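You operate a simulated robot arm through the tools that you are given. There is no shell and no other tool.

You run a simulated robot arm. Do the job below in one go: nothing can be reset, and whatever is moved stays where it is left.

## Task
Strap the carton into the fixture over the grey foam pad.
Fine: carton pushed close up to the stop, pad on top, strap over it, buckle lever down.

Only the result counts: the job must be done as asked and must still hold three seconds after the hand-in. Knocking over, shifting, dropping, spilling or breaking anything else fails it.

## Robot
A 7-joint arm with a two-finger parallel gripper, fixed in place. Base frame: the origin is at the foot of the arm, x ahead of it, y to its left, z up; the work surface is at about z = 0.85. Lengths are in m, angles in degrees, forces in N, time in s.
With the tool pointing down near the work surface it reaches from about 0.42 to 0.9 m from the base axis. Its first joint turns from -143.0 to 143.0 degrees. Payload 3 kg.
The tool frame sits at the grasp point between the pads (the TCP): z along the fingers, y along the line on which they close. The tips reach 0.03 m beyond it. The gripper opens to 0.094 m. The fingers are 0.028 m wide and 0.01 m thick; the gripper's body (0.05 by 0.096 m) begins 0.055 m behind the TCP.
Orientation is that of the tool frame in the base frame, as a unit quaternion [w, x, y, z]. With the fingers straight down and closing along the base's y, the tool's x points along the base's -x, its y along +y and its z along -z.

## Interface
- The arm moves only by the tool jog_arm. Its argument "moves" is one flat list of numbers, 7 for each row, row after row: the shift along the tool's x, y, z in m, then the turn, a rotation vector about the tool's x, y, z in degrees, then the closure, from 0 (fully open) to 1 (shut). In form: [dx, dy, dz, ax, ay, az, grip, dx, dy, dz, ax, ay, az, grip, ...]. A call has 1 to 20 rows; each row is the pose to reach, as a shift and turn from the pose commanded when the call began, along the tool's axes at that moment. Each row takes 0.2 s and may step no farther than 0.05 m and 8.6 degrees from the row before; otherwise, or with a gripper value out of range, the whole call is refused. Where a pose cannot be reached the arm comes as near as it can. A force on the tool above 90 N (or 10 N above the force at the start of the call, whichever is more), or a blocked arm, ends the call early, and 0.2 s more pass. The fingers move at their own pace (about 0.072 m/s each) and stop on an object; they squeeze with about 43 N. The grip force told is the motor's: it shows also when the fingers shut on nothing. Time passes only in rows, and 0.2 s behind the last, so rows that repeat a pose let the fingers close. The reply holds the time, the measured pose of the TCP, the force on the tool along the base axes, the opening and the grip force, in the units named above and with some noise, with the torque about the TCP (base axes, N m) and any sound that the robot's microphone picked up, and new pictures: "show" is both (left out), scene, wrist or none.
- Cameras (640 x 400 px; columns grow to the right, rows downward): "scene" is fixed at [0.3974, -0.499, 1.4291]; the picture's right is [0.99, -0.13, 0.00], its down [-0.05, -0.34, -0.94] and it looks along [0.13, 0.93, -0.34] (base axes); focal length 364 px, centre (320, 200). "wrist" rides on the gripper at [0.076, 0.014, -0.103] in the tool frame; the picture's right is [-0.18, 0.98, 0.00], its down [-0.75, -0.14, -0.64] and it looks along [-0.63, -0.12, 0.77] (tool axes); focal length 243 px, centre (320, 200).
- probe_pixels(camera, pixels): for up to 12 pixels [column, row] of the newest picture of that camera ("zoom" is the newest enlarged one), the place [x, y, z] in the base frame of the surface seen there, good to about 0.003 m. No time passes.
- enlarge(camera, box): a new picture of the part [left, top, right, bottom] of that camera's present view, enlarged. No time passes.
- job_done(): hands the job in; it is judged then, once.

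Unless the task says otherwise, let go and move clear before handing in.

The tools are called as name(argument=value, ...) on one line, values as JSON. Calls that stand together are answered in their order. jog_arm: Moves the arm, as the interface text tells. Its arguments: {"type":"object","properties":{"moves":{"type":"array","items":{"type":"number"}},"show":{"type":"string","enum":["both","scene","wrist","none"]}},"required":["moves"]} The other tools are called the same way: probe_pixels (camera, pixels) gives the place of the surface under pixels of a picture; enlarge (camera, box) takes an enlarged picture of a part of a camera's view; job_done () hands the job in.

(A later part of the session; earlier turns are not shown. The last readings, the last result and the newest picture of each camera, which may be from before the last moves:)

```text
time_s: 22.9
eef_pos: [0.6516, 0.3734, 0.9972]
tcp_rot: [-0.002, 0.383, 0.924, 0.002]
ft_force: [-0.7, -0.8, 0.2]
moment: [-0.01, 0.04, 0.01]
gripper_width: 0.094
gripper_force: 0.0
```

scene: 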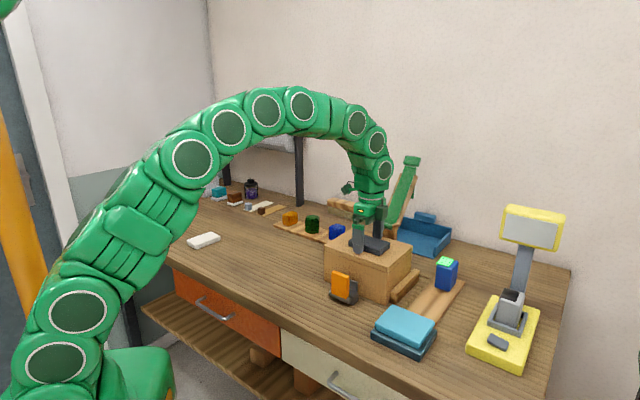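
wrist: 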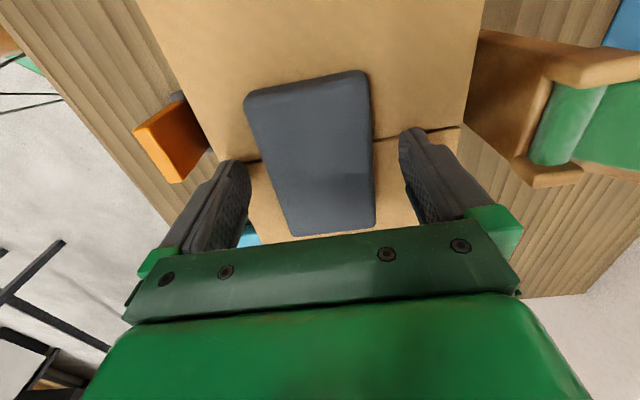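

The pad lies flat on the carton and the fingers are open around it. I'll lift straight up and then check how the pad rests.

jog_arm(moves=[0, 0, -0.03, 0, 0, 0, 0, 0, 0, -0.07, 0, 0, 0, 0, 0, 0, -0.115, 0, 0, 0, 0, 0, 0, -0.16, 0, 0, 0, 0, 0, 0, -0.2, 0, 0, 0, 0, 0, 0, -0.22, 0, 0, 0, 0])

enlarge(camera="scene", box=[320, 145, 440, 310])

enlarge(camera="wrist", box=[460, 60, 640, 220])

```text
time_s: 24.3
eef_pos: [0.6526, 0.3736, 1.2171]
tcp_rot: [-0.003, 0.384, 0.923, 0.002]
ft_force: [0.7, -1.8, -0.1]
moment: [0.06, 0.04, 0.0]
gripper_width: 0.0939
gripper_force: 0.1
```

scene: 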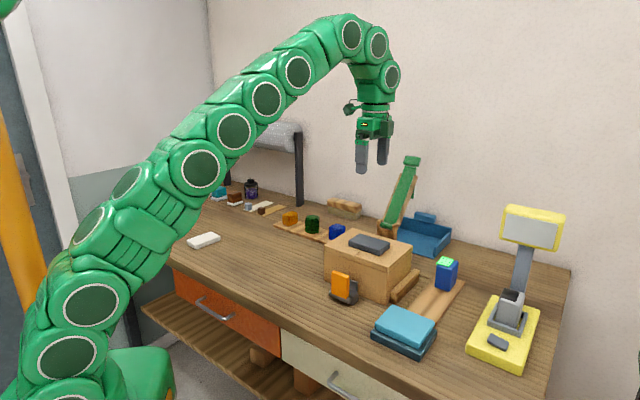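
wrist: 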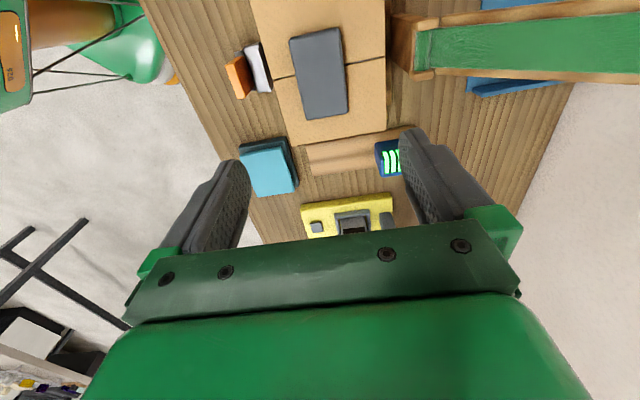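

```text
2.42 times, centred on (380, 228) of scene
```

zoom: 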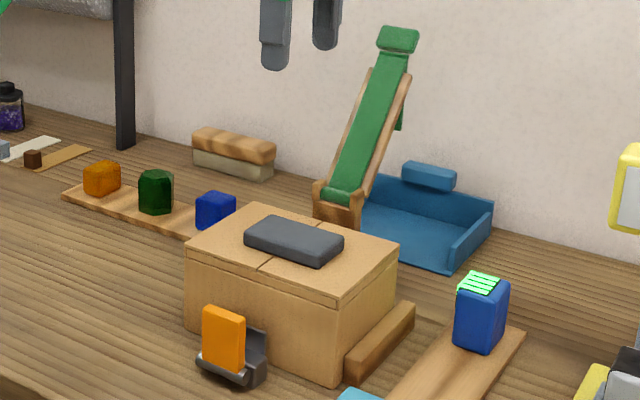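

```text
2.50 times, centred on (550, 140) of wrist
```

zoom: 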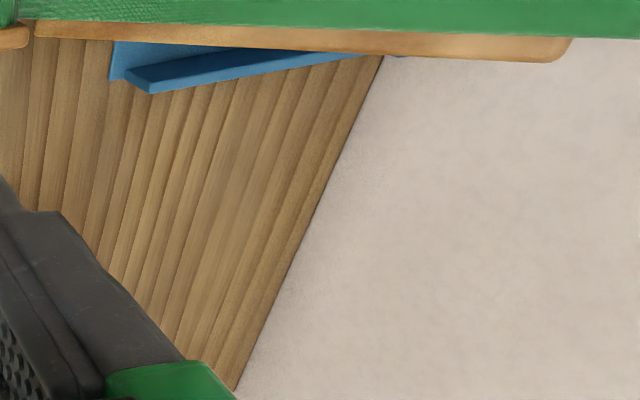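

The pad is flat and centred. I'll probe pad and carton edges from above, and the handle and strap in the scene view, to plan the strap swing.

probe_pixels(camera="wrist", pixels=[[293, 42], [337, 32], [344, 110], [308, 116], [252, 10], [384, 50], [387, 125], [288, 140], [232, 60], [248, 95], [265, 90], [425, 50]])

enlarge(camera="scene", box=[385, 148, 433, 200])

probe_pixels(camera="zoom", pixels=[[285, 115], [298, 70], [380, 130], [400, 80], [345, 95], [405, 110], [290, 150], [370, 160], [250, 200], [375, 225], [345, 385], [300, 280]])

```text
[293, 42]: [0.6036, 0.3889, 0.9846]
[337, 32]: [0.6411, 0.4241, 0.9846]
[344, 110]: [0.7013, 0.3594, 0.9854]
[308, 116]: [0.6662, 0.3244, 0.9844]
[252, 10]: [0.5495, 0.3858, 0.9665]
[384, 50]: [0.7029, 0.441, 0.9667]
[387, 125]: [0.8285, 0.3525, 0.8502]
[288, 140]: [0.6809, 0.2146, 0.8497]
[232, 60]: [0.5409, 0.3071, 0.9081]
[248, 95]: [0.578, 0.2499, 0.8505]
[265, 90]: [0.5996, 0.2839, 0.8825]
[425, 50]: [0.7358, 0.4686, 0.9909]
```

```text
7.69 times, centred on (409, 174) of scene
```

zoom: 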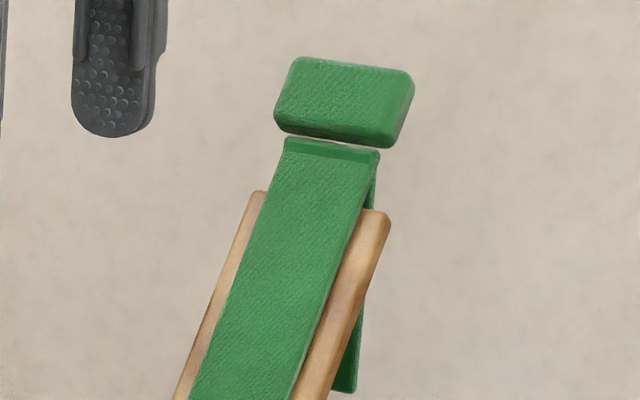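

```text
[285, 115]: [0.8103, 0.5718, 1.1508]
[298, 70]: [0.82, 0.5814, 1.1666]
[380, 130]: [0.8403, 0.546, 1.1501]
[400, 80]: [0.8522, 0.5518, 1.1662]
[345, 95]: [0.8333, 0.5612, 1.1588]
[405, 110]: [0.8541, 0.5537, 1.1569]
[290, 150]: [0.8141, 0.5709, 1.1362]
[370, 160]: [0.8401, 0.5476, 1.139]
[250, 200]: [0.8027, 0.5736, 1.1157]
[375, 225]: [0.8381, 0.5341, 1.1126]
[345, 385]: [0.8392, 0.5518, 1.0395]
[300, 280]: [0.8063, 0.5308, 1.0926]
```

The pad is centred at u≈0.198, v≈0.727, and the strap handle is at u≈0.19, v≈0.99, z≈1.155, about 0.047 m wide. I'll raise a bit and yaw the tool 90° so the fingers close across the handle.

jog_arm(moves=[0, 0, -0.005, 0, 0, -8.18, 0, 0, 0, -0.01, 0, 0, -16.36, 0, 0, 0, -0.014, 0, 0, -24.5, 0, 0, 0, -0.018, 0, 0, -32.7, 0, 0, 0, -0.023, 0, 0, -40.9, 0, 0, 0, -0.027, 0, 0, -49.1, 0, 0, 0, -0.032, 0, 0, -57.3, 0, 0, 0, -0.036, 0, 0, -65.5, 0, 0, 0, -0.041, 0, 0, -73.6, 0, 0, 0, -0.045, 0, 0, -81.8, 0, 0, 0, -0.05, 0, 0, -90, 0, 0, 0, -0.05, 0, 0, -90, 0])

```text
time_s: 26.9
eef_pos: [0.6301, 0.3633, 1.2196]
tcp_rot: [-0.001, -0.356, 0.935, 0.002]
ft_force: [0.4, 0.3, 0.0]
moment: [0.02, 0.01, 0.0]
gripper_width: 0.0939
gripper_force: 0.0
out of reach, approached as far as the arm can: row 1, 2, 3, 4, 5, 6, 7, 8, 9, 10, 11, 12
```

scene: 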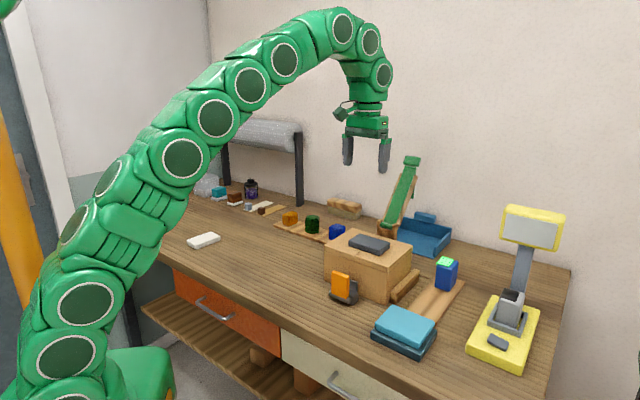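
wrist: 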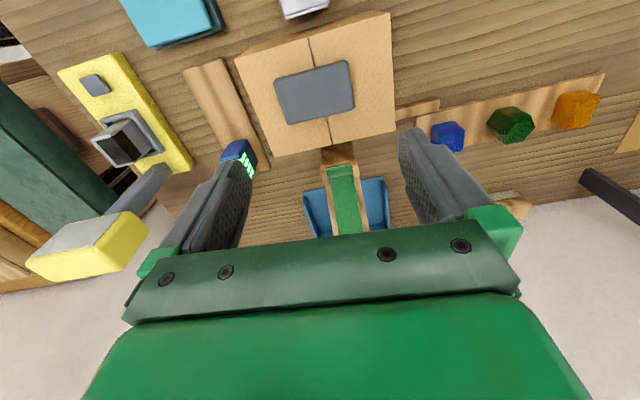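

The arm hit its reach limit at this height with the tool pointing down, so the strap must be approached with the tool pitched outward. I'll first lower a little to re-establish a reachable pose and read it.

jog_arm(moves=[0, 0, 0.03, 0, 0, 0, 0, 0, 0, 0.06, 0, 0, 0, 0, 0, 0, 0.06, 0, 0, 0, 0], show="none")

```text
time_s: 27.7
eef_pos: [0.6289, 0.3629, 1.1587]
tcp_rot: [-0.002, -0.355, 0.935, 0.003]
ft_force: [1.0, 0.8, 0.6]
moment: [0.01, -0.01, -0.03]
gripper_width: 0.0939
gripper_force: 0.1
```

The commanded pose follows the reached one. I'll trim the yaw to 45°, then pitch the tool about 60° outward while moving toward the strap handle.

jog_arm(moves=[0, 0, 0, 0, 0, -3.4, 0, 0, 0, 0, 0, 0, -3.4, 0], show="none")

jog_arm(moves=[-0.0226, 0, -0.006, 0, -8.5, 0, 0, -0.0453, -0.001, -0.012, 0, -17, 0, 0, -0.068, -0.001, -0.018, 0, -25.5, 0, 0, -0.0906, -0.001, -0.024, 0, -34, 0, 0, -0.1132, -0.002, -0.03, 0, -42.5, 0, 0, -0.136, -0.002, -0.036, 0, -51, 0, 0, -0.1585, -0.002, -0.041, 0, -59.5, 0, 0, -0.1585, -0.002, -0.041, 0, -59.5, 0, 0])

```text
time_s: 28.3
eef_pos: [0.6295, 0.3631, 1.1594]
tcp_rot: [-0.001, -0.382, 0.924, 0.003]
ft_force: [-1.0, -0.2, -0.1]
moment: [-0.01, 0.01, 0.02]
gripper_width: 0.0941
gripper_force: 0.1
```

```text
time_s: 30.1
eef_pos: [0.7438, 0.475, 1.2005]
tcp_rot: [0.458, -0.33, 0.803, 0.192]
ft_force: [0.1, -0.8, 0.0]
moment: [0.0, 0.02, 0.01]
gripper_width: 0.094
gripper_force: 0.1
```

scene: 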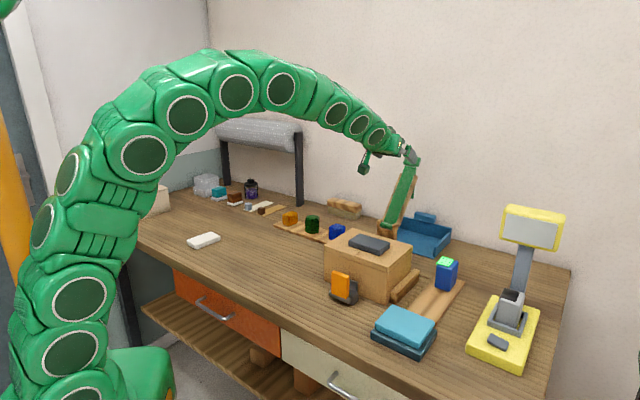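
wrist: 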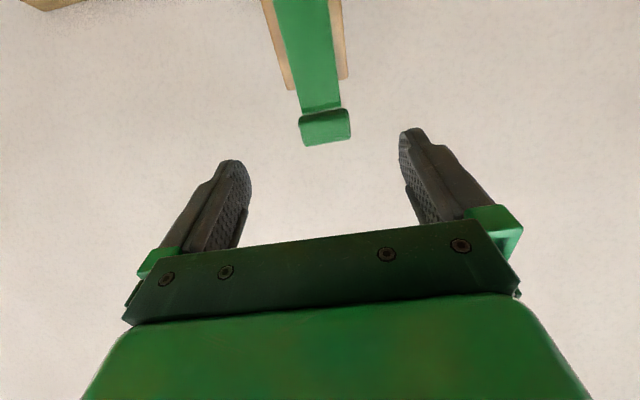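

The wrist view now shows the handle at (325,127), centred between the open fingers. I'll probe its corners.

probe_pixels(camera="wrist", pixels=[[301, 120], [348, 113], [348, 134], [307, 143], [325, 125], [303, 105], [338, 100], [290, 85], [347, 75], [310, 50], [270, 30], [340, 30]])

enlarge(camera="wrist", box=[230, 0, 430, 170])

```text
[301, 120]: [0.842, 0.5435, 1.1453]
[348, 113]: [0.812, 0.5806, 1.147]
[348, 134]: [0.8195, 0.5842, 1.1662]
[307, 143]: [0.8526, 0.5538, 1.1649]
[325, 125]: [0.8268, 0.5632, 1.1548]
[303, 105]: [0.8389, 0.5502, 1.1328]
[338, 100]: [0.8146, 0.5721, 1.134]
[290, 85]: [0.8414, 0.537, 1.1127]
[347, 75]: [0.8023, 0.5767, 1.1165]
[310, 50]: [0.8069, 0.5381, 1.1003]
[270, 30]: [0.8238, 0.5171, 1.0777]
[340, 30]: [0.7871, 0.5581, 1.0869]
```

```text
2.35 times, centred on (330, 85) of wrist
```

zoom: 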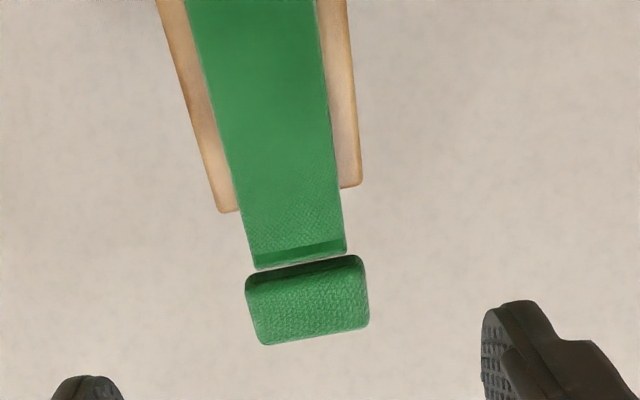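

The handle spans u 0.164–0.212 with its front face at v≈0.985, z≈1.155. I'll advance along the tool axis so the open fingers straddle it.

jog_arm(moves=[-0.01, 0.001, 0.03, 0, 0, 0, 0, -0.0219, 0.002, 0.06, 0, 0, 0, 0, -0.0219, 0.002, 0.09, 0, 0, 0, 0, -0.0219, 0.002, 0.115, 0, 0, 0, 0, -0.0219, 0.002, 0.115, 0, 0, 0, 0])

enlarge(camera="scene", box=[360, 120, 450, 200])

```text
time_s: 31.3
eef_pos: [0.8221, 0.5541, 1.1601]
tcp_rot: [0.457, -0.331, 0.803, 0.193]
ft_force: [0.3, 0.0, -0.8]
moment: [0.0, 0.01, -0.01]
gripper_width: 0.094
gripper_force: 0.1
```

scene: 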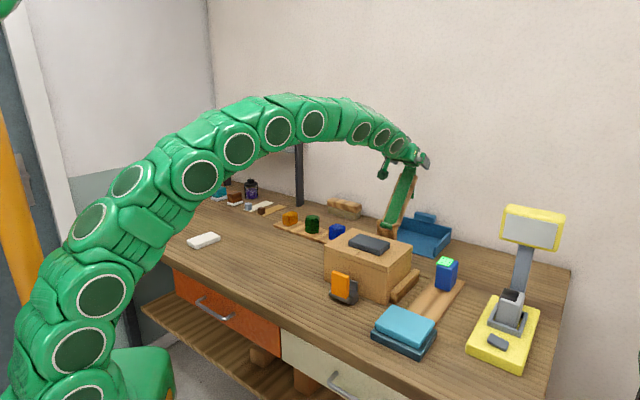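
wrist: 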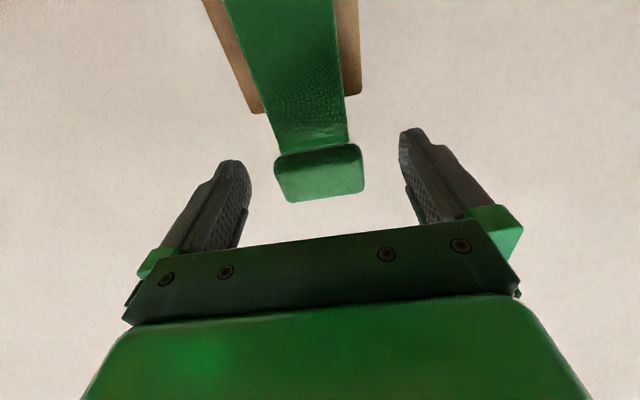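

```text
5.00 times, centred on (405, 160) of scene
```

zoom: 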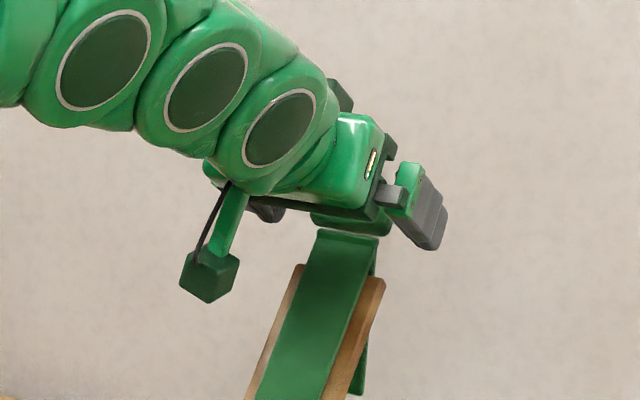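

The fingers are level with the handle, and its face at wrist (318,175) is near the TCP's image point (320,187). I'll probe for the remaining distance.

probe_pixels(camera="wrist", pixels=[[318, 175], [280, 180], [360, 170], [290, 198], [358, 188], [280, 160], [358, 150]])

```text
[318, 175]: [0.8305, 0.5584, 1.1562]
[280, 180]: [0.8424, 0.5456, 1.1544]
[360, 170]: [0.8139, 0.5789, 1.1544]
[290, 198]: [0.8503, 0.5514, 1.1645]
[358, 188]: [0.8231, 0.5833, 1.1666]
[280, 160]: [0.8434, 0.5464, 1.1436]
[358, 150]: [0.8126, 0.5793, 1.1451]
```

The handle's face is about 2 cm farther along the tool axis. I'll advance 2 cm and close gently on its sides.

jog_arm(moves=[0, 0.001, 0.01, 0, 0, 0, 0, 0, 0.001, 0.0195, 0, 0, 0, 0, 0, 0.001, 0.0195, 0, 0, 0, 0.3, 0, 0.001, 0.0195, 0, 0, 0, 0.6, 0, 0.001, 0.0195, 0, 0, 0, 0.6, 0, 0.001, 0.0195, 0, 0, 0, 0.6])

enlarge(camera="scene", box=[360, 120, 450, 200])

```text
time_s: 32.7
eef_pos: [0.8355, 0.5658, 1.1523]
tcp_rot: [0.458, -0.329, 0.803, 0.192]
ft_force: [16.0, -10.8, 4.1]
moment: [-0.18, -0.2, 0.09]
gripper_width: 0.0559
gripper_force: 45.0
```

scene: 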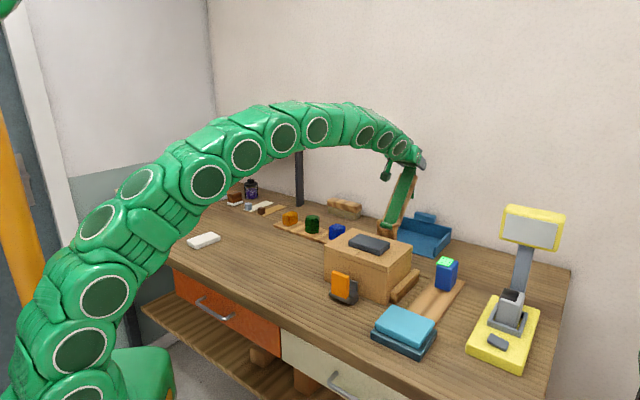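
wrist: 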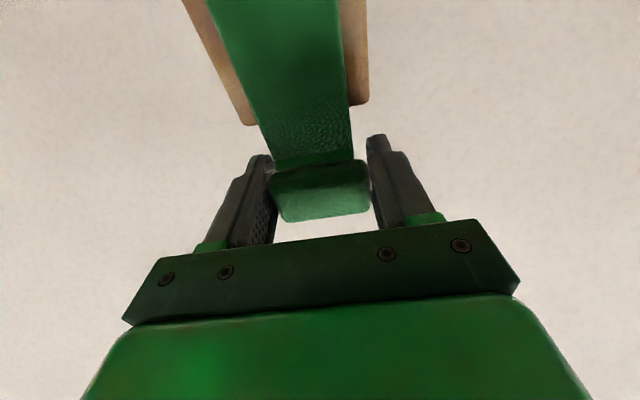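

```text
5.00 times, centred on (405, 160) of scene
```

zoom: 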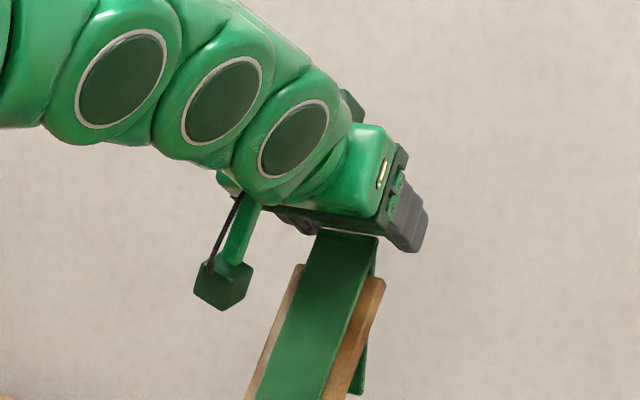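

The handle is gripped (0.056 m, 45 N), with a side load of about 19 N showing a roughly 1.5 mm lateral offset. I'll correct that and pull the strap the first few degrees around its hinge, watching the force and the flap.

jog_arm(moves=[0, -0.0015, 0, 0, 0, 0, 0.6, -0.0007, -0.0015, -0.0062, 0, 0, 0, 0.6, -0.0013, -0.0015, -0.0125, 0, 0, 0, 0.6, -0.0017, -0.0015, -0.022, 0, 0, 0, 0.6, -0.002, -0.0015, -0.0316, 0, 0, 0, 0.6])

enlarge(camera="scene", box=[360, 120, 450, 250])

```text
time_s: 33.9
eef_pos: [0.8154, 0.5472, 1.1711]
tcp_rot: [0.457, -0.33, 0.804, 0.192]
ft_force: [20.5, -13.8, 0.0]
moment: [0.3, -0.71, 0.06]
gripper_width: 0.056
gripper_force: 45.0
```

scene: 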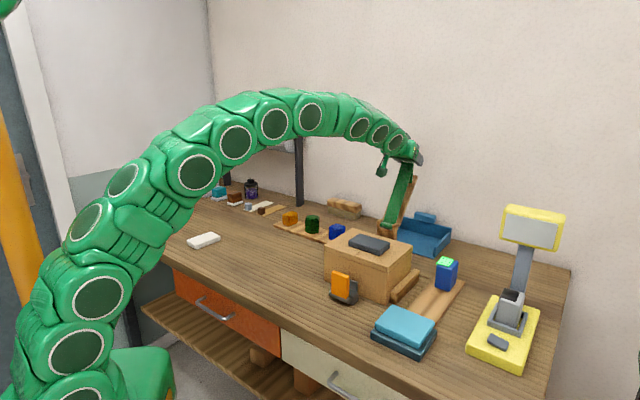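
wrist: 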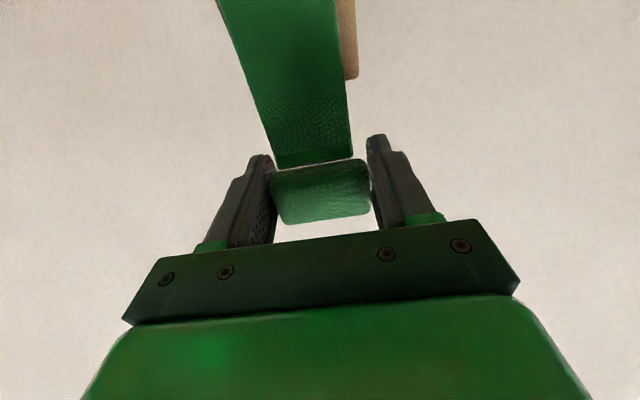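

```text
3.08 times, centred on (405, 185) of scene
```

zoom: 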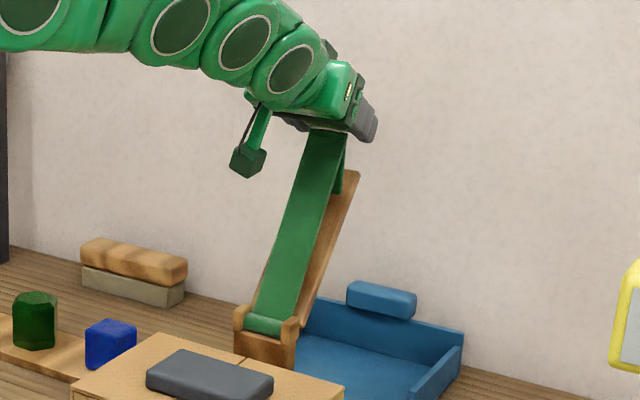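

The strap lifted off its wooden rest bars and follows the hand; the flap hangs behind it. The side load is still about 24 N along (0.7,-0.7), so I'll shift 2 mm that way to test.

jog_arm(moves=[0, -0.001, 0, 0, 0, 0, 0.6, 0, -0.002, 0, 0, 0, 0, 0.6], show="none")

```text
time_s: 34.5
eef_pos: [0.8157, 0.5489, 1.1704]
tcp_rot: [0.457, -0.331, 0.803, 0.193]
ft_force: [6.8, -8.2, 8.1]
moment: [-0.54, 0.98, -0.07]
gripper_width: 0.0561
gripper_force: 45.3
```

The side load fell to about 10 N, so the direction is right. I'll nudge 1 mm more and carry the strap on around to about 10° from vertical.

jog_arm(moves=[0.0004, -0.001, -0.0096, 0, 0, 0, 0.6, 0.001, -0.001, -0.0191, 0, 0, 0, 0.6, 0.0022, -0.001, -0.0286, 0, 0, 0, 0.6, 0.0037, -0.001, -0.038, 0, 0, 0, 0.6, 0.0057, -0.001, -0.0474, 0, 0, 0, 0.6, 0.008, -0.001, -0.0567, 0, 0, 0, 0.6, 0.0108, -0.001, -0.0658, 0, 0, 0, 0.6, 0.0139, -0.001, -0.0748, 0, 0, 0, 0.6])

enlarge(camera="scene", box=[340, 110, 450, 250])

```text
time_s: 36.3
eef_pos: [0.765, 0.4958, 1.1952]
tcp_rot: [0.456, -0.332, 0.803, 0.193]
ft_force: [-20.5, 30.5, 22.1]
moment: [0.18, -0.23, -0.05]
gripper_width: 0.0561
gripper_force: 44.7
```

scene: 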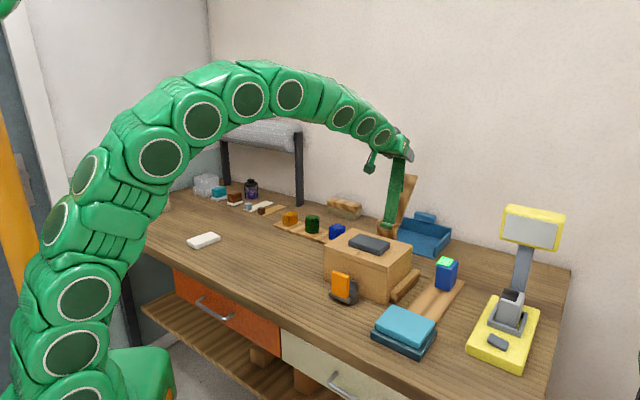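
wrist: 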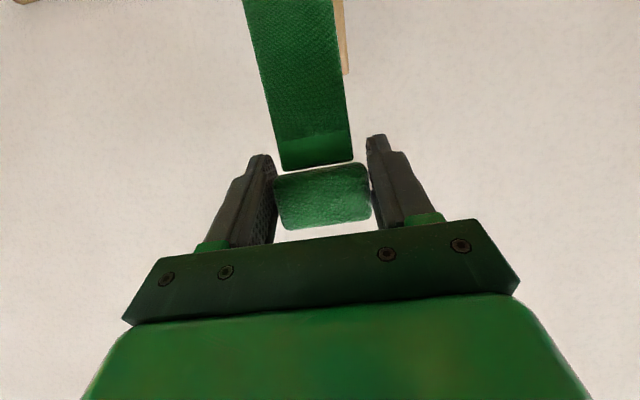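

```text
2.86 times, centred on (395, 180) of scene
```

zoom: 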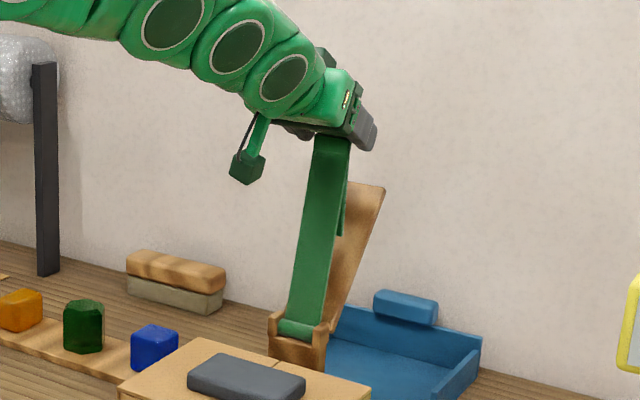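

The strap is about 10° short of vertical and the flap still hangs behind it, but the side load now reads about -36 N. I'll hold still and re-read before correcting.

jog_arm(moves=[0, 0, 0, 0, 0, 0, 0.6, 0, 0, 0, 0, 0, 0, 0.6], show="none")

```text
time_s: 36.9
eef_pos: [0.765, 0.4964, 1.1949]
tcp_rot: [0.457, -0.333, 0.802, 0.193]
ft_force: [-31.8, 35.9, 23.5]
moment: [-0.4, 0.01, 0.16]
gripper_width: 0.0559
gripper_force: 45.2
```

The load is real: about -48 N sideways and +23 N upward on the tool. I'll shift 5 mm back along (-0.7,0.7) and up 3 mm to relieve it.

jog_arm(moves=[-0.0013, 0.0025, -0.0008, 0, 0, 0, 0.6, -0.0026, 0.005, -0.0015, 0, 0, 0, 0.6, -0.0026, 0.005, -0.0015, 0, 0, 0, 0.6], show="none")

```text
time_s: 37.7
eef_pos: [0.7652, 0.4973, 1.1943]
tcp_rot: [0.455, -0.33, 0.805, 0.192]
ft_force: [0.8, -9.4, -21.4]
moment: [-0.79, -0.3, -0.05]
gripper_width: 0.0561
gripper_force: 45.4
```

The side load is now small (+7 N), and the vertical sign flipped to -21 N, so about 1.5 mm down is right. I'll correct that and go on to vertical.

jog_arm(moves=[0.005, 0.0004, -0.008, 0, 0, 0, 0.6, 0.0087, 0.0008, -0.0168, 0, 0, 0, 0.6, 0.0132, 0.0012, -0.0252, 0, 0, 0, 0.6, 0.0178, 0.0015, -0.0336, 0, 0, 0, 0.6, 0.0178, 0.0015, -0.0336, 0, 0, 0, 0.6])

enlarge(camera="scene", box=[340, 110, 450, 250])

```text
time_s: 38.9
eef_pos: [0.7375, 0.469, 1.2017]
tcp_rot: [0.459, -0.328, 0.803, 0.192]
ft_force: [37.6, -35.8, -11.5]
moment: [0.78, 0.43, -0.51]
gripper_width: 0.0558
gripper_force: 45.4
```

scene: 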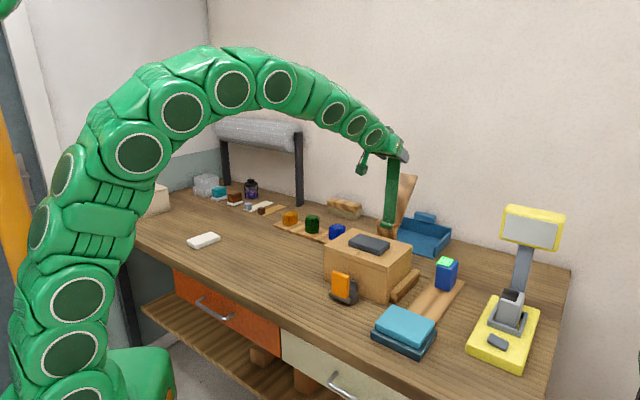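
wrist: 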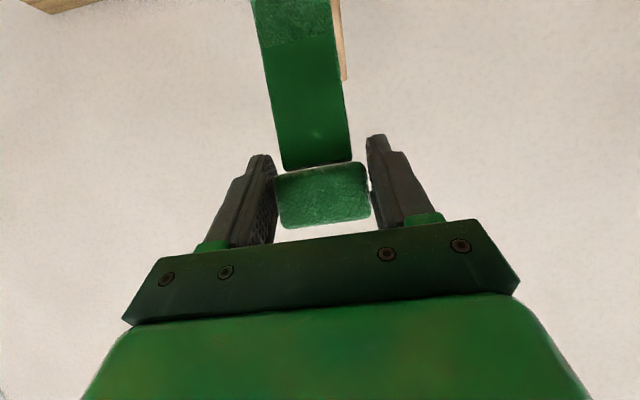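

```text
2.86 times, centred on (395, 180) of scene
```

zoom: 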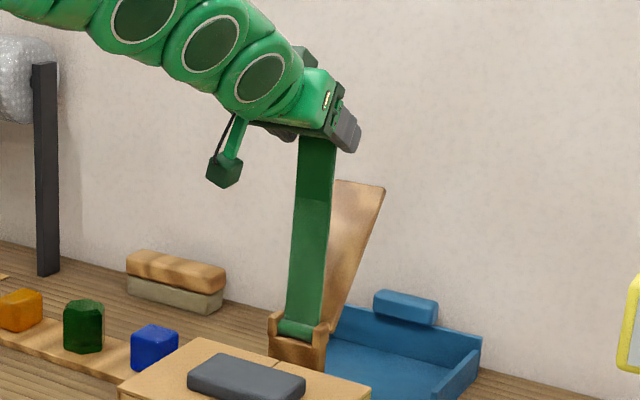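

At vertical the flap has passed to the front side, so it will hang on the robot's side. The side load is +52 N, so I'll shift 5 mm along (0.7,-0.7) and continue 10° past vertical.

jog_arm(moves=[0, -0.0025, 0, 0, 0, 0, 0.6, 0, -0.005, 0, 0, 0, 0, 0.6, 0.0052, -0.005, -0.008, 0, 0, 0, 0.6, 0.0104, -0.005, -0.016, 0, 0, 0, 0.6, 0.0162, -0.005, -0.0236, 0, 0, 0, 0.6, 0.0221, -0.005, -0.0311, 0, 0, 0, 0.6])

enlarge(camera="scene", box=[340, 110, 450, 250])

```text
time_s: 40.3
eef_pos: [0.7104, 0.4427, 1.1985]
tcp_rot: [0.459, -0.331, 0.802, 0.193]
ft_force: [-2.5, 2.2, 31.6]
moment: [0.69, -0.84, 0.0]
gripper_width: 0.056
gripper_force: 45.1
```

scene: 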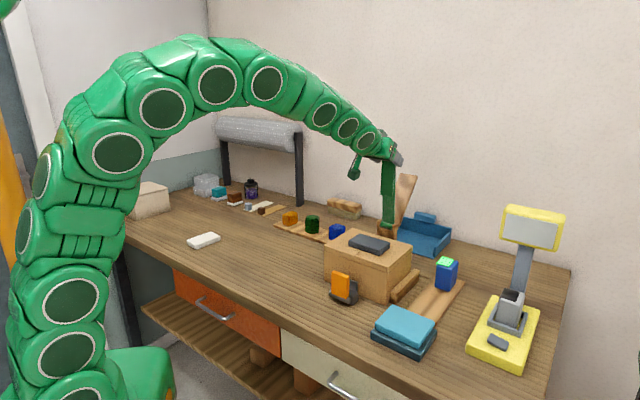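
wrist: 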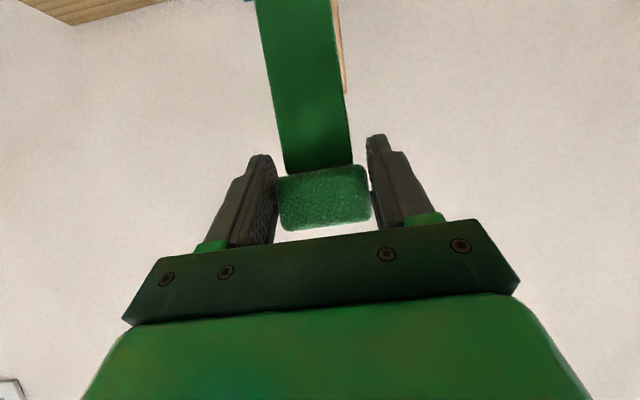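

```text
2.86 times, centred on (395, 180) of scene
```

zoom: 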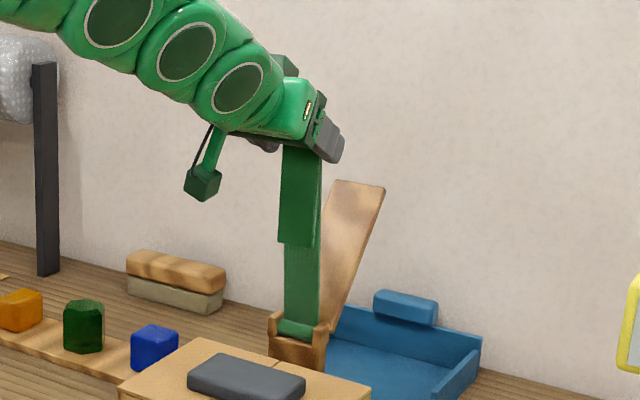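

The strap is 10° past vertical and the flap now hangs on the front side. Side load is near zero and the fit gives a hinge at v≈0.853, z≈0.984 with radius 0.218. I'll continue to about -25°.

jog_arm(moves=[0.0005, 0, -0.001, 0, 0, 0, 0.6, 0.0056, 0, -0.0082, 0, 0, 0, 0.6, 0.0112, 0, -0.0153, 0, 0, 0, 0.6, 0.018, 0, -0.0218, 0, 0, 0, 0.6, 0.0254, 0, -0.0281, 0, 0, 0, 0.6, 0.0328, 0, -0.034, 0, 0, 0, 0.6, 0.0405, 0, -0.0395, 0, 0, 0, 0.6])

enlarge(camera="scene", box=[330, 120, 440, 260])

```text
time_s: 41.9
eef_pos: [0.673, 0.4042, 1.1833]
tcp_rot: [0.456, -0.331, 0.803, 0.193]
ft_force: [-6.4, 15.6, -4.3]
moment: [0.33, -0.9, -0.16]
gripper_width: 0.0557
gripper_force: 44.8
```

scene: 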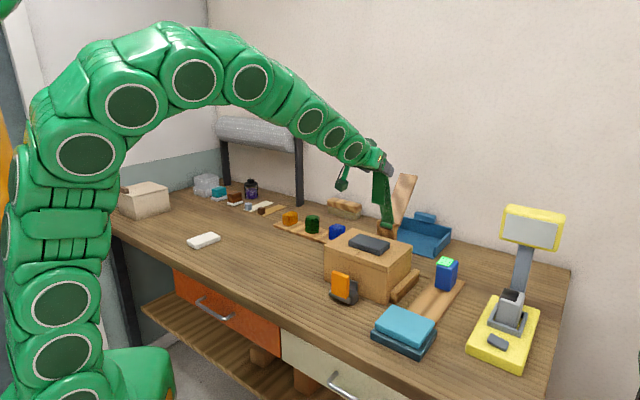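
wrist: 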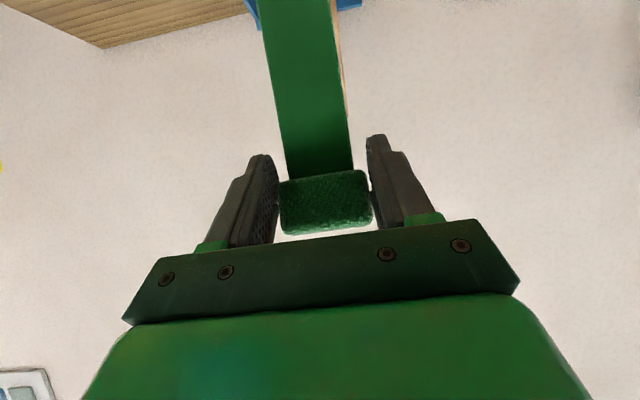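

```text
2.86 times, centred on (385, 190) of scene
```

zoom: 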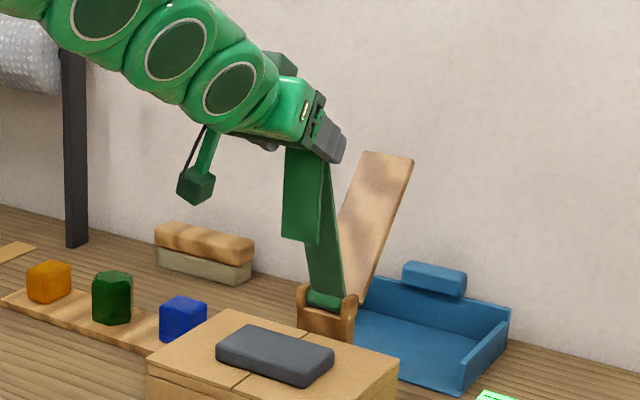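

The strap is at -25°, loads are small, and the flap hangs plumb at zoom (302,195). I'll probe the flap's ends to predict where it will land relative to the carton's front edge.

probe_pixels(camera="zoom", pixels=[[288, 232], [315, 238], [302, 234], [290, 155], [315, 165], [302, 200], [330, 220], [328, 280], [325, 303], [155, 362], [238, 390], [225, 345]])

```text
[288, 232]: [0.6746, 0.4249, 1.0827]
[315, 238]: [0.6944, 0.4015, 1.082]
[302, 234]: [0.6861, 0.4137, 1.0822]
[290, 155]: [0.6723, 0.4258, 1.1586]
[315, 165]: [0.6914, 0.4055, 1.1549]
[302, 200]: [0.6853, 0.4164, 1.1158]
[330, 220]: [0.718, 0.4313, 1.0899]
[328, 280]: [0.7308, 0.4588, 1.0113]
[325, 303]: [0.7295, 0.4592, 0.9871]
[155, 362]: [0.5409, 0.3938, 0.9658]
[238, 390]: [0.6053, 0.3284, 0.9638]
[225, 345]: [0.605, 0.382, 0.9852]
```

The flap is about 0.087 m long; hanging plumb it would land about 1 cm inside the carton's front edge (v≈0.66), so it needs a forward swing when it passes the edge. I'll first move slowly to -45° and let it settle there.

jog_arm(moves=[0.0084, 0.0008, -0.0053, 0, 0, 0, 0.6, 0.0168, 0.0015, -0.0105, 0, 0, 0, 0.6, 0.0252, 0.0015, -0.0149, 0, 0, 0, 0.6, 0.0337, 0.0015, -0.0192, 0, 0, 0, 0.6, 0.0425, 0.0015, -0.0229, 0, 0, 0, 0.6, 0.0513, 0.0015, -0.0263, 0, 0, 0, 0.6, 0.0605, 0.0015, -0.0292, 0, 0, 0, 0.6, 0.0696, 0.0015, -0.0318, 0, 0, 0, 0.6])

enlarge(camera="scene", box=[320, 140, 430, 280])

```text
time_s: 43.7
eef_pos: [0.6285, 0.3583, 1.1384]
tcp_rot: [0.459, -0.329, 0.802, 0.193]
ft_force: [-4.6, -48.4, 44.6]
moment: [0.79, -0.78, -0.52]
gripper_width: 0.0558
gripper_force: 44.7
```

scene: 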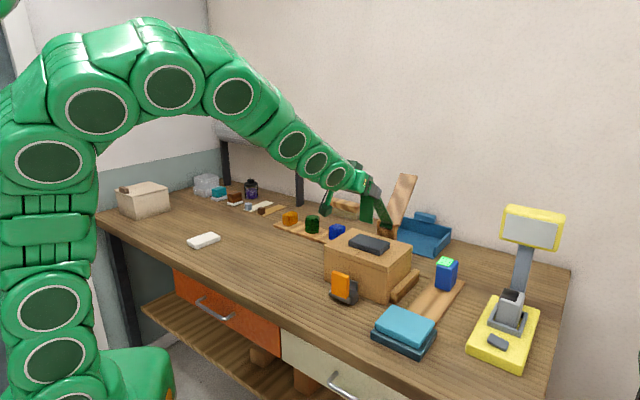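
wrist: 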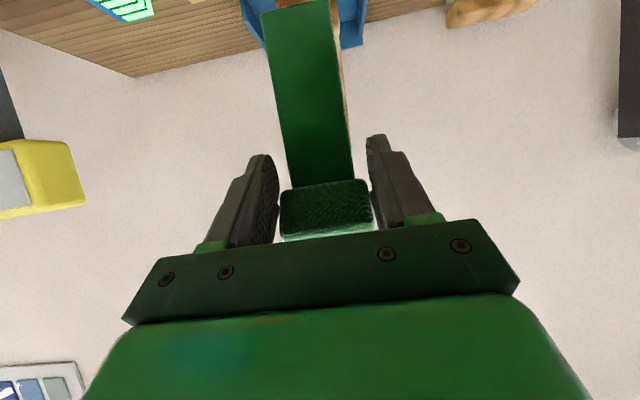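

```text
2.86 times, centred on (375, 210) of scene
```

zoom: 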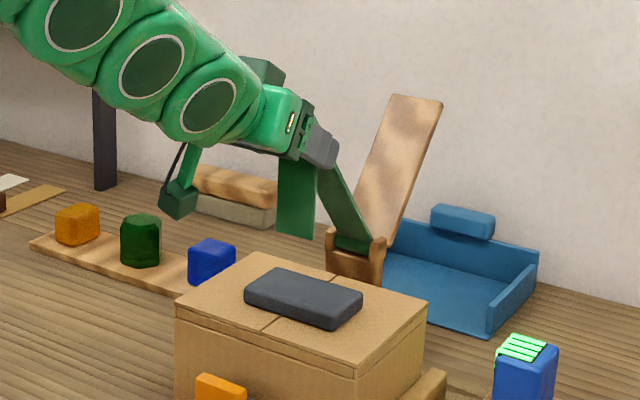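

The load shows about 58 N of compression along the strap and +31 N sideways, so the path needs roughly 3.5 mm more radius and a 3 mm side shift. I'll correct and continue to -60°, where the flap is still clear of the pad.

jog_arm(moves=[-0.0009, -0.003, -0.0034, 0, 0, 0, 0.6, 0.0131, -0.003, -0.0061, 0, 0, 0, 0.6, 0.0271, -0.003, -0.0088, 0, 0, 0, 0.6, 0.0414, -0.003, -0.0096, 0, 0, 0, 0.6, 0.0556, -0.003, -0.0104, 0, 0, 0, 0.6, 0.0556, -0.003, -0.0104, 0, 0, 0, 0.6])

enlarge(camera="scene", box=[320, 160, 430, 300])

```text
time_s: 45.1
eef_pos: [0.6008, 0.3315, 1.0955]
tcp_rot: [0.457, -0.33, 0.803, 0.192]
ft_force: [0.5, -14.7, 10.6]
moment: [0.37, -0.84, -0.08]
gripper_width: 0.0555
gripper_force: 44.9
```

scene: 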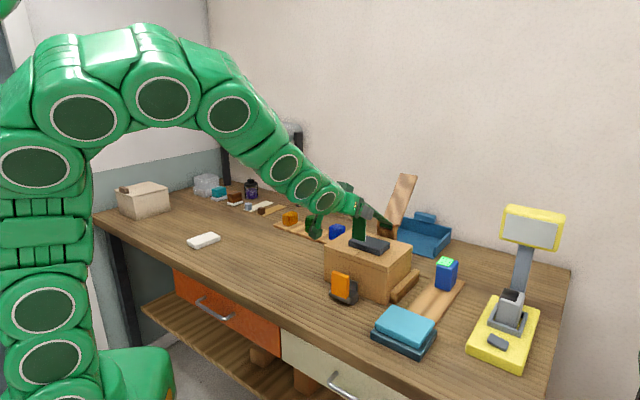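
wrist: 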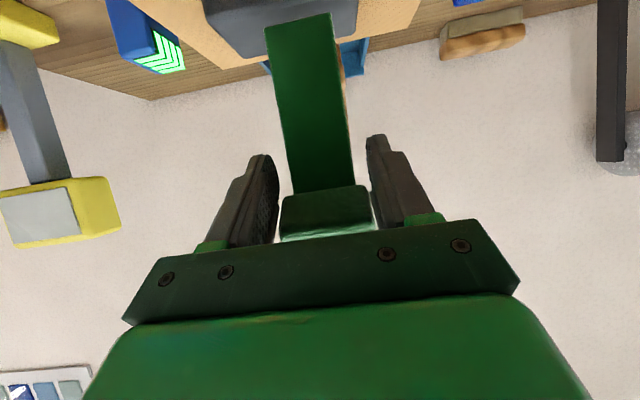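

```text
2.86 times, centred on (375, 230) of scene
```

zoom: 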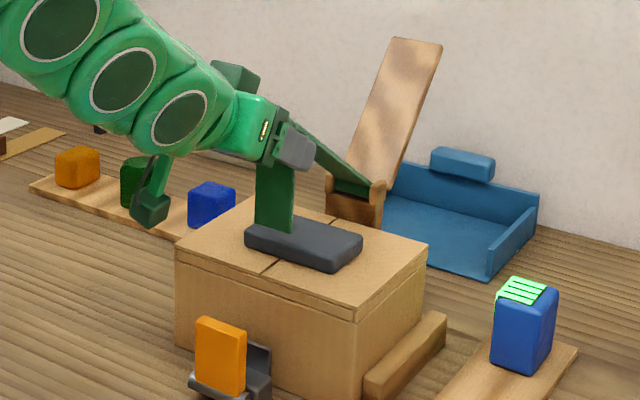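

Forces are small at -60°. The flap's lower end at zoom (272,228) is near the pad's front edge; I'll probe it against the pad and carton edges.

probe_pixels(camera="zoom", pixels=[[260, 222], [290, 228], [275, 226], [262, 175], [290, 180], [275, 200], [250, 232], [300, 255], [240, 290], [180, 252], [330, 160], [350, 190]])

probe_pixels(camera="wrist", pixels=[[268, 32], [330, 18], [300, 60], [290, 188], [350, 180], [320, 120], [250, 25], [345, 30], [220, 60], [400, 25]])

```text
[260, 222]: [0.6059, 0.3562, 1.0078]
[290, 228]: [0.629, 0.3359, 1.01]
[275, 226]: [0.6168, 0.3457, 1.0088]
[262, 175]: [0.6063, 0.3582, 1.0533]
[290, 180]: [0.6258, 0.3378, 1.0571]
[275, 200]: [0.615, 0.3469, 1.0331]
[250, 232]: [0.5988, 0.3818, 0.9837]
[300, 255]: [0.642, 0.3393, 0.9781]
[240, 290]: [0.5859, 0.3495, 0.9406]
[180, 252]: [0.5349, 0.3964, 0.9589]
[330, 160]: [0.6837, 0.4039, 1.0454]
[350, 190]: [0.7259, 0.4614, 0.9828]
```

```text
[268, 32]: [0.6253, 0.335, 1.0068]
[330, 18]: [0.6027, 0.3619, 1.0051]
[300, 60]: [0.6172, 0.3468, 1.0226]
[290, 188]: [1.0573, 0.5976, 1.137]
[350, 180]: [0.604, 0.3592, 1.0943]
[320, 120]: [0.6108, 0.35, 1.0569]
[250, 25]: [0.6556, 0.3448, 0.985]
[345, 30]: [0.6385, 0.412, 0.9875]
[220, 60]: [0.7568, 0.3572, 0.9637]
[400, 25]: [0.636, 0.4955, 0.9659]
```

A refit of low-force points gives the hinge at v≈0.851, z≈0.9755 and radius 0.226; the flap would come down only a few millimetres inside the carton's edge. I'll go back to -45°, settle, and then swing down briskly so the flap tips forward past the edge.

jog_arm(moves=[-0.0129, -0.0005, 0.0006, 0, 0, 0, 0.6, -0.0258, -0.001, 0.0012, 0, 0, 0, 0.6, -0.0384, -0.001, 0.0037, 0, 0, 0, 0.6, -0.0509, -0.001, 0.0062, 0, 0, 0, 0.6, -0.0509, -0.001, 0.0062, 0, 0, 0, 0.6, -0.0509, -0.001, 0.0062, 0, 0, 0, 0.6], show="scene")

```text
time_s: 46.5
eef_pos: [0.6243, 0.3561, 1.1345]
tcp_rot: [0.455, -0.332, 0.803, 0.193]
ft_force: [-9.2, 40.1, -27.0]
moment: [-0.76, 0.29, 0.04]
gripper_width: 0.0557
gripper_force: 45.1
```

scene: 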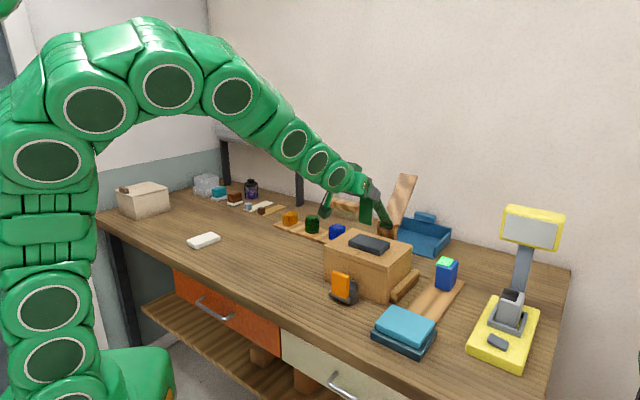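

At -45° the load is moderate (tension ~35 N, side -35 N), so I'll relieve it, let the flap settle, then swing down in three quick rows to about -78°.

jog_arm(moves=[0.0005, 0.003, 0.0019, 0, 0, 0, 0.6, 0.0005, 0.003, 0.0019, 0, 0, 0, 0.6, 0.0005, 0.003, 0.0019, 0, 0, 0, 0.6, 0.0483, 0, -0.0071, 0, 0, 0, 0.6, 0.097, 0, -0.0035, 0, 0, 0, 0.6, 0.1283, 0, 0.0044, 0, 0, 0, 0.6, 0.1283, 0, 0.0044, 0, 0, 0, 0.6])

enlarge(camera="scene", box=[300, 180, 420, 310])

```text
time_s: 48.1
eef_pos: [0.5807, 0.3116, 1.0223]
tcp_rot: [0.457, -0.331, 0.803, 0.192]
ft_force: [-31.2, 15.8, 2.3]
moment: [-0.25, -0.6, -0.1]
gripper_width: 0.0567
gripper_force: 16.4
```

scene: 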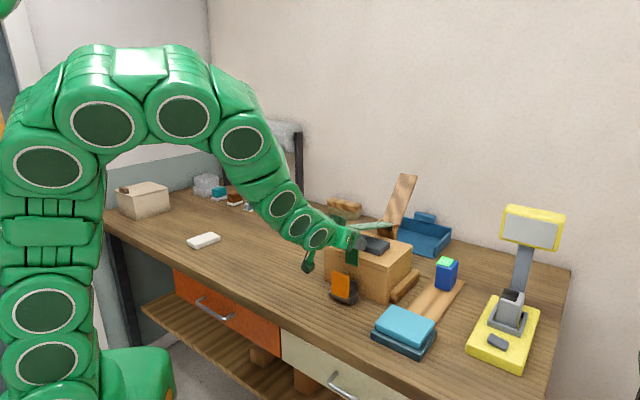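
wrist: 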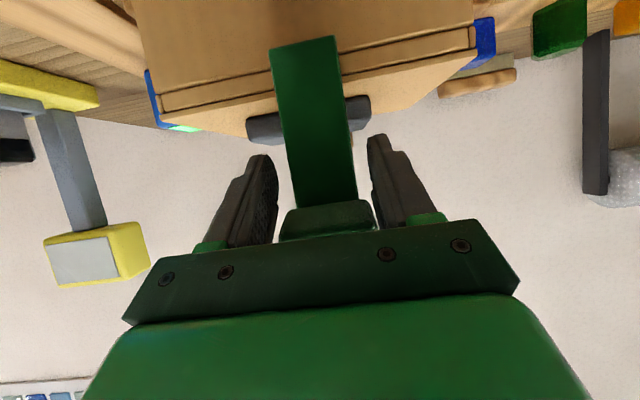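

```text
3.08 times, centred on (360, 245) of scene
```

zoom: 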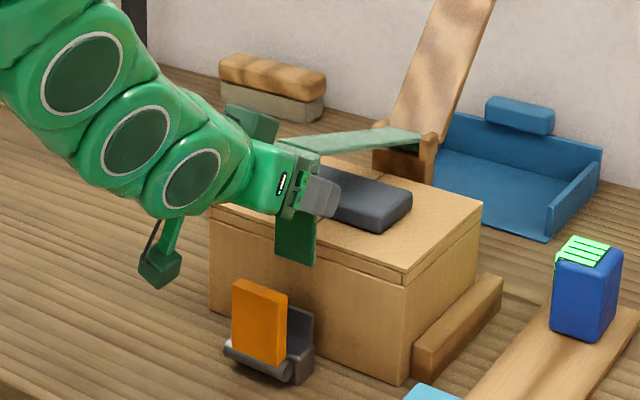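

The flap now hangs in front of the carton's face (zoom (295,240)), as wanted. I'll relieve the side load and lower the strap a few more degrees toward the pad.

jog_arm(moves=[0, 0.003, 0, 0, 0, 0, 0.6, 0.0037, 0.003, 0.0013, 0, 0, 0, 0.6, 0.0075, 0.003, 0.0027, 0, 0, 0, 0.6, 0.0111, 0.003, 0.0041, 0, 0, 0, 0.6, 0.0147, 0.003, 0.0055, 0, 0, 0, 0.6])

enlarge(camera="scene", box=[300, 180, 420, 310])

```text
time_s: 49.3
eef_pos: [0.5783, 0.3091, 1.0087]
tcp_rot: [0.458, -0.33, 0.803, 0.193]
ft_force: [-0.8, -13.3, 5.3]
moment: [0.67, -0.81, 0.0]
gripper_width: 0.0554
gripper_force: 44.5
```

scene: 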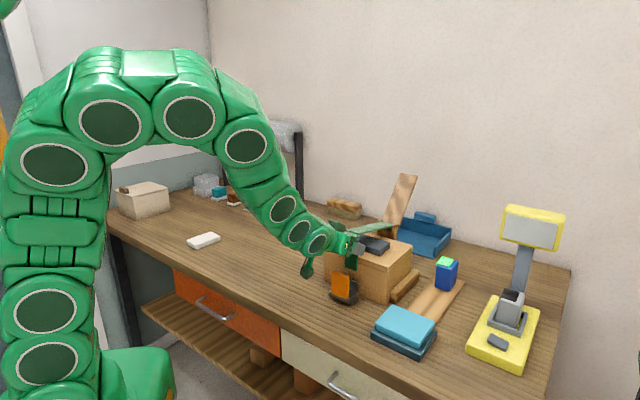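
wrist: 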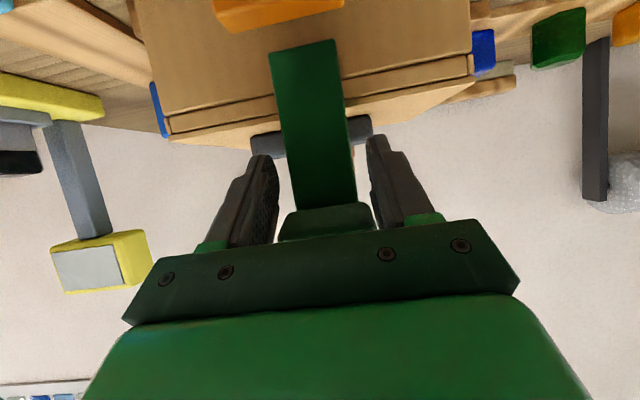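

```text
3.08 times, centred on (360, 245) of scene
```

zoom: 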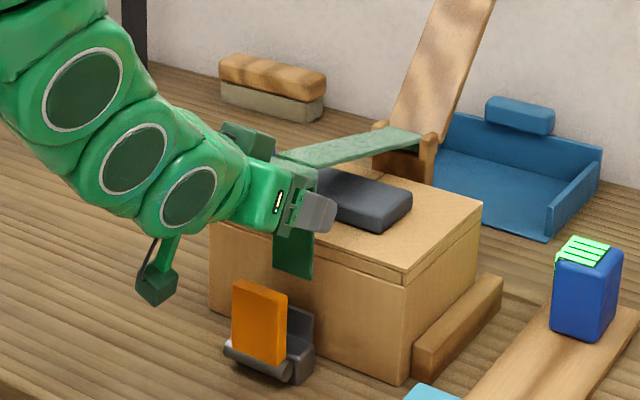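

The strap is nearly down and the flap hangs in front. I'll lower in small steps until the strap meets the pad.

jog_arm(moves=[0.0037, -0.001, 0.0016, 0, 0, 0, 0.6, 0.0073, -0.001, 0.0032, 0, 0, 0, 0.6, 0.0109, -0.001, 0.0049, 0, 0, 0, 0.6], show="scene")

enlarge(camera="scene", box=[320, 200, 410, 290])

```text
time_s: 50.1
eef_pos: [0.5759, 0.308, 0.9969]
tcp_rot: [0.456, -0.33, 0.804, 0.192]
ft_force: [-30.4, -47.6, 8.6]
moment: [1.12, -0.82, -0.04]
gripper_width: 0.0559
gripper_force: 45.4
```

scene: 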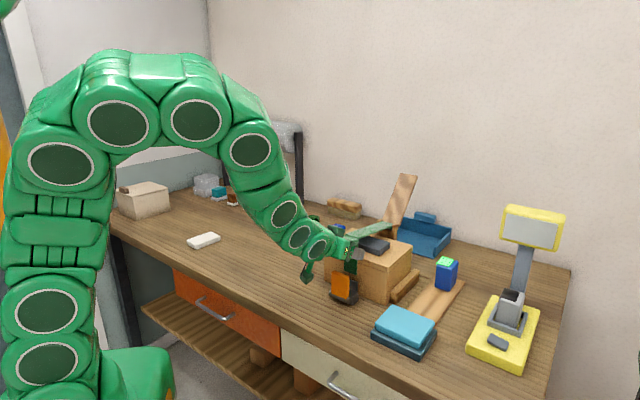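

```text
4.44 times, centred on (365, 245) of scene
```

zoom: 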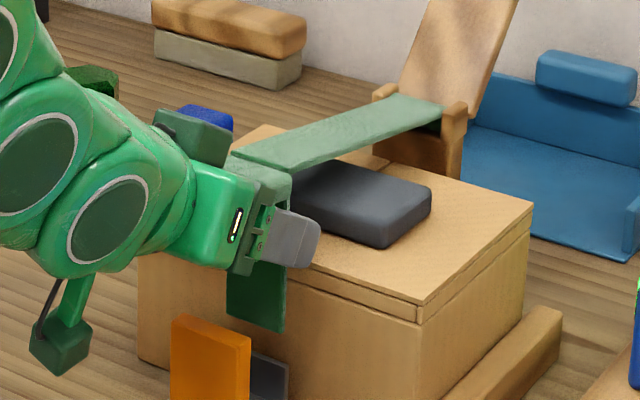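

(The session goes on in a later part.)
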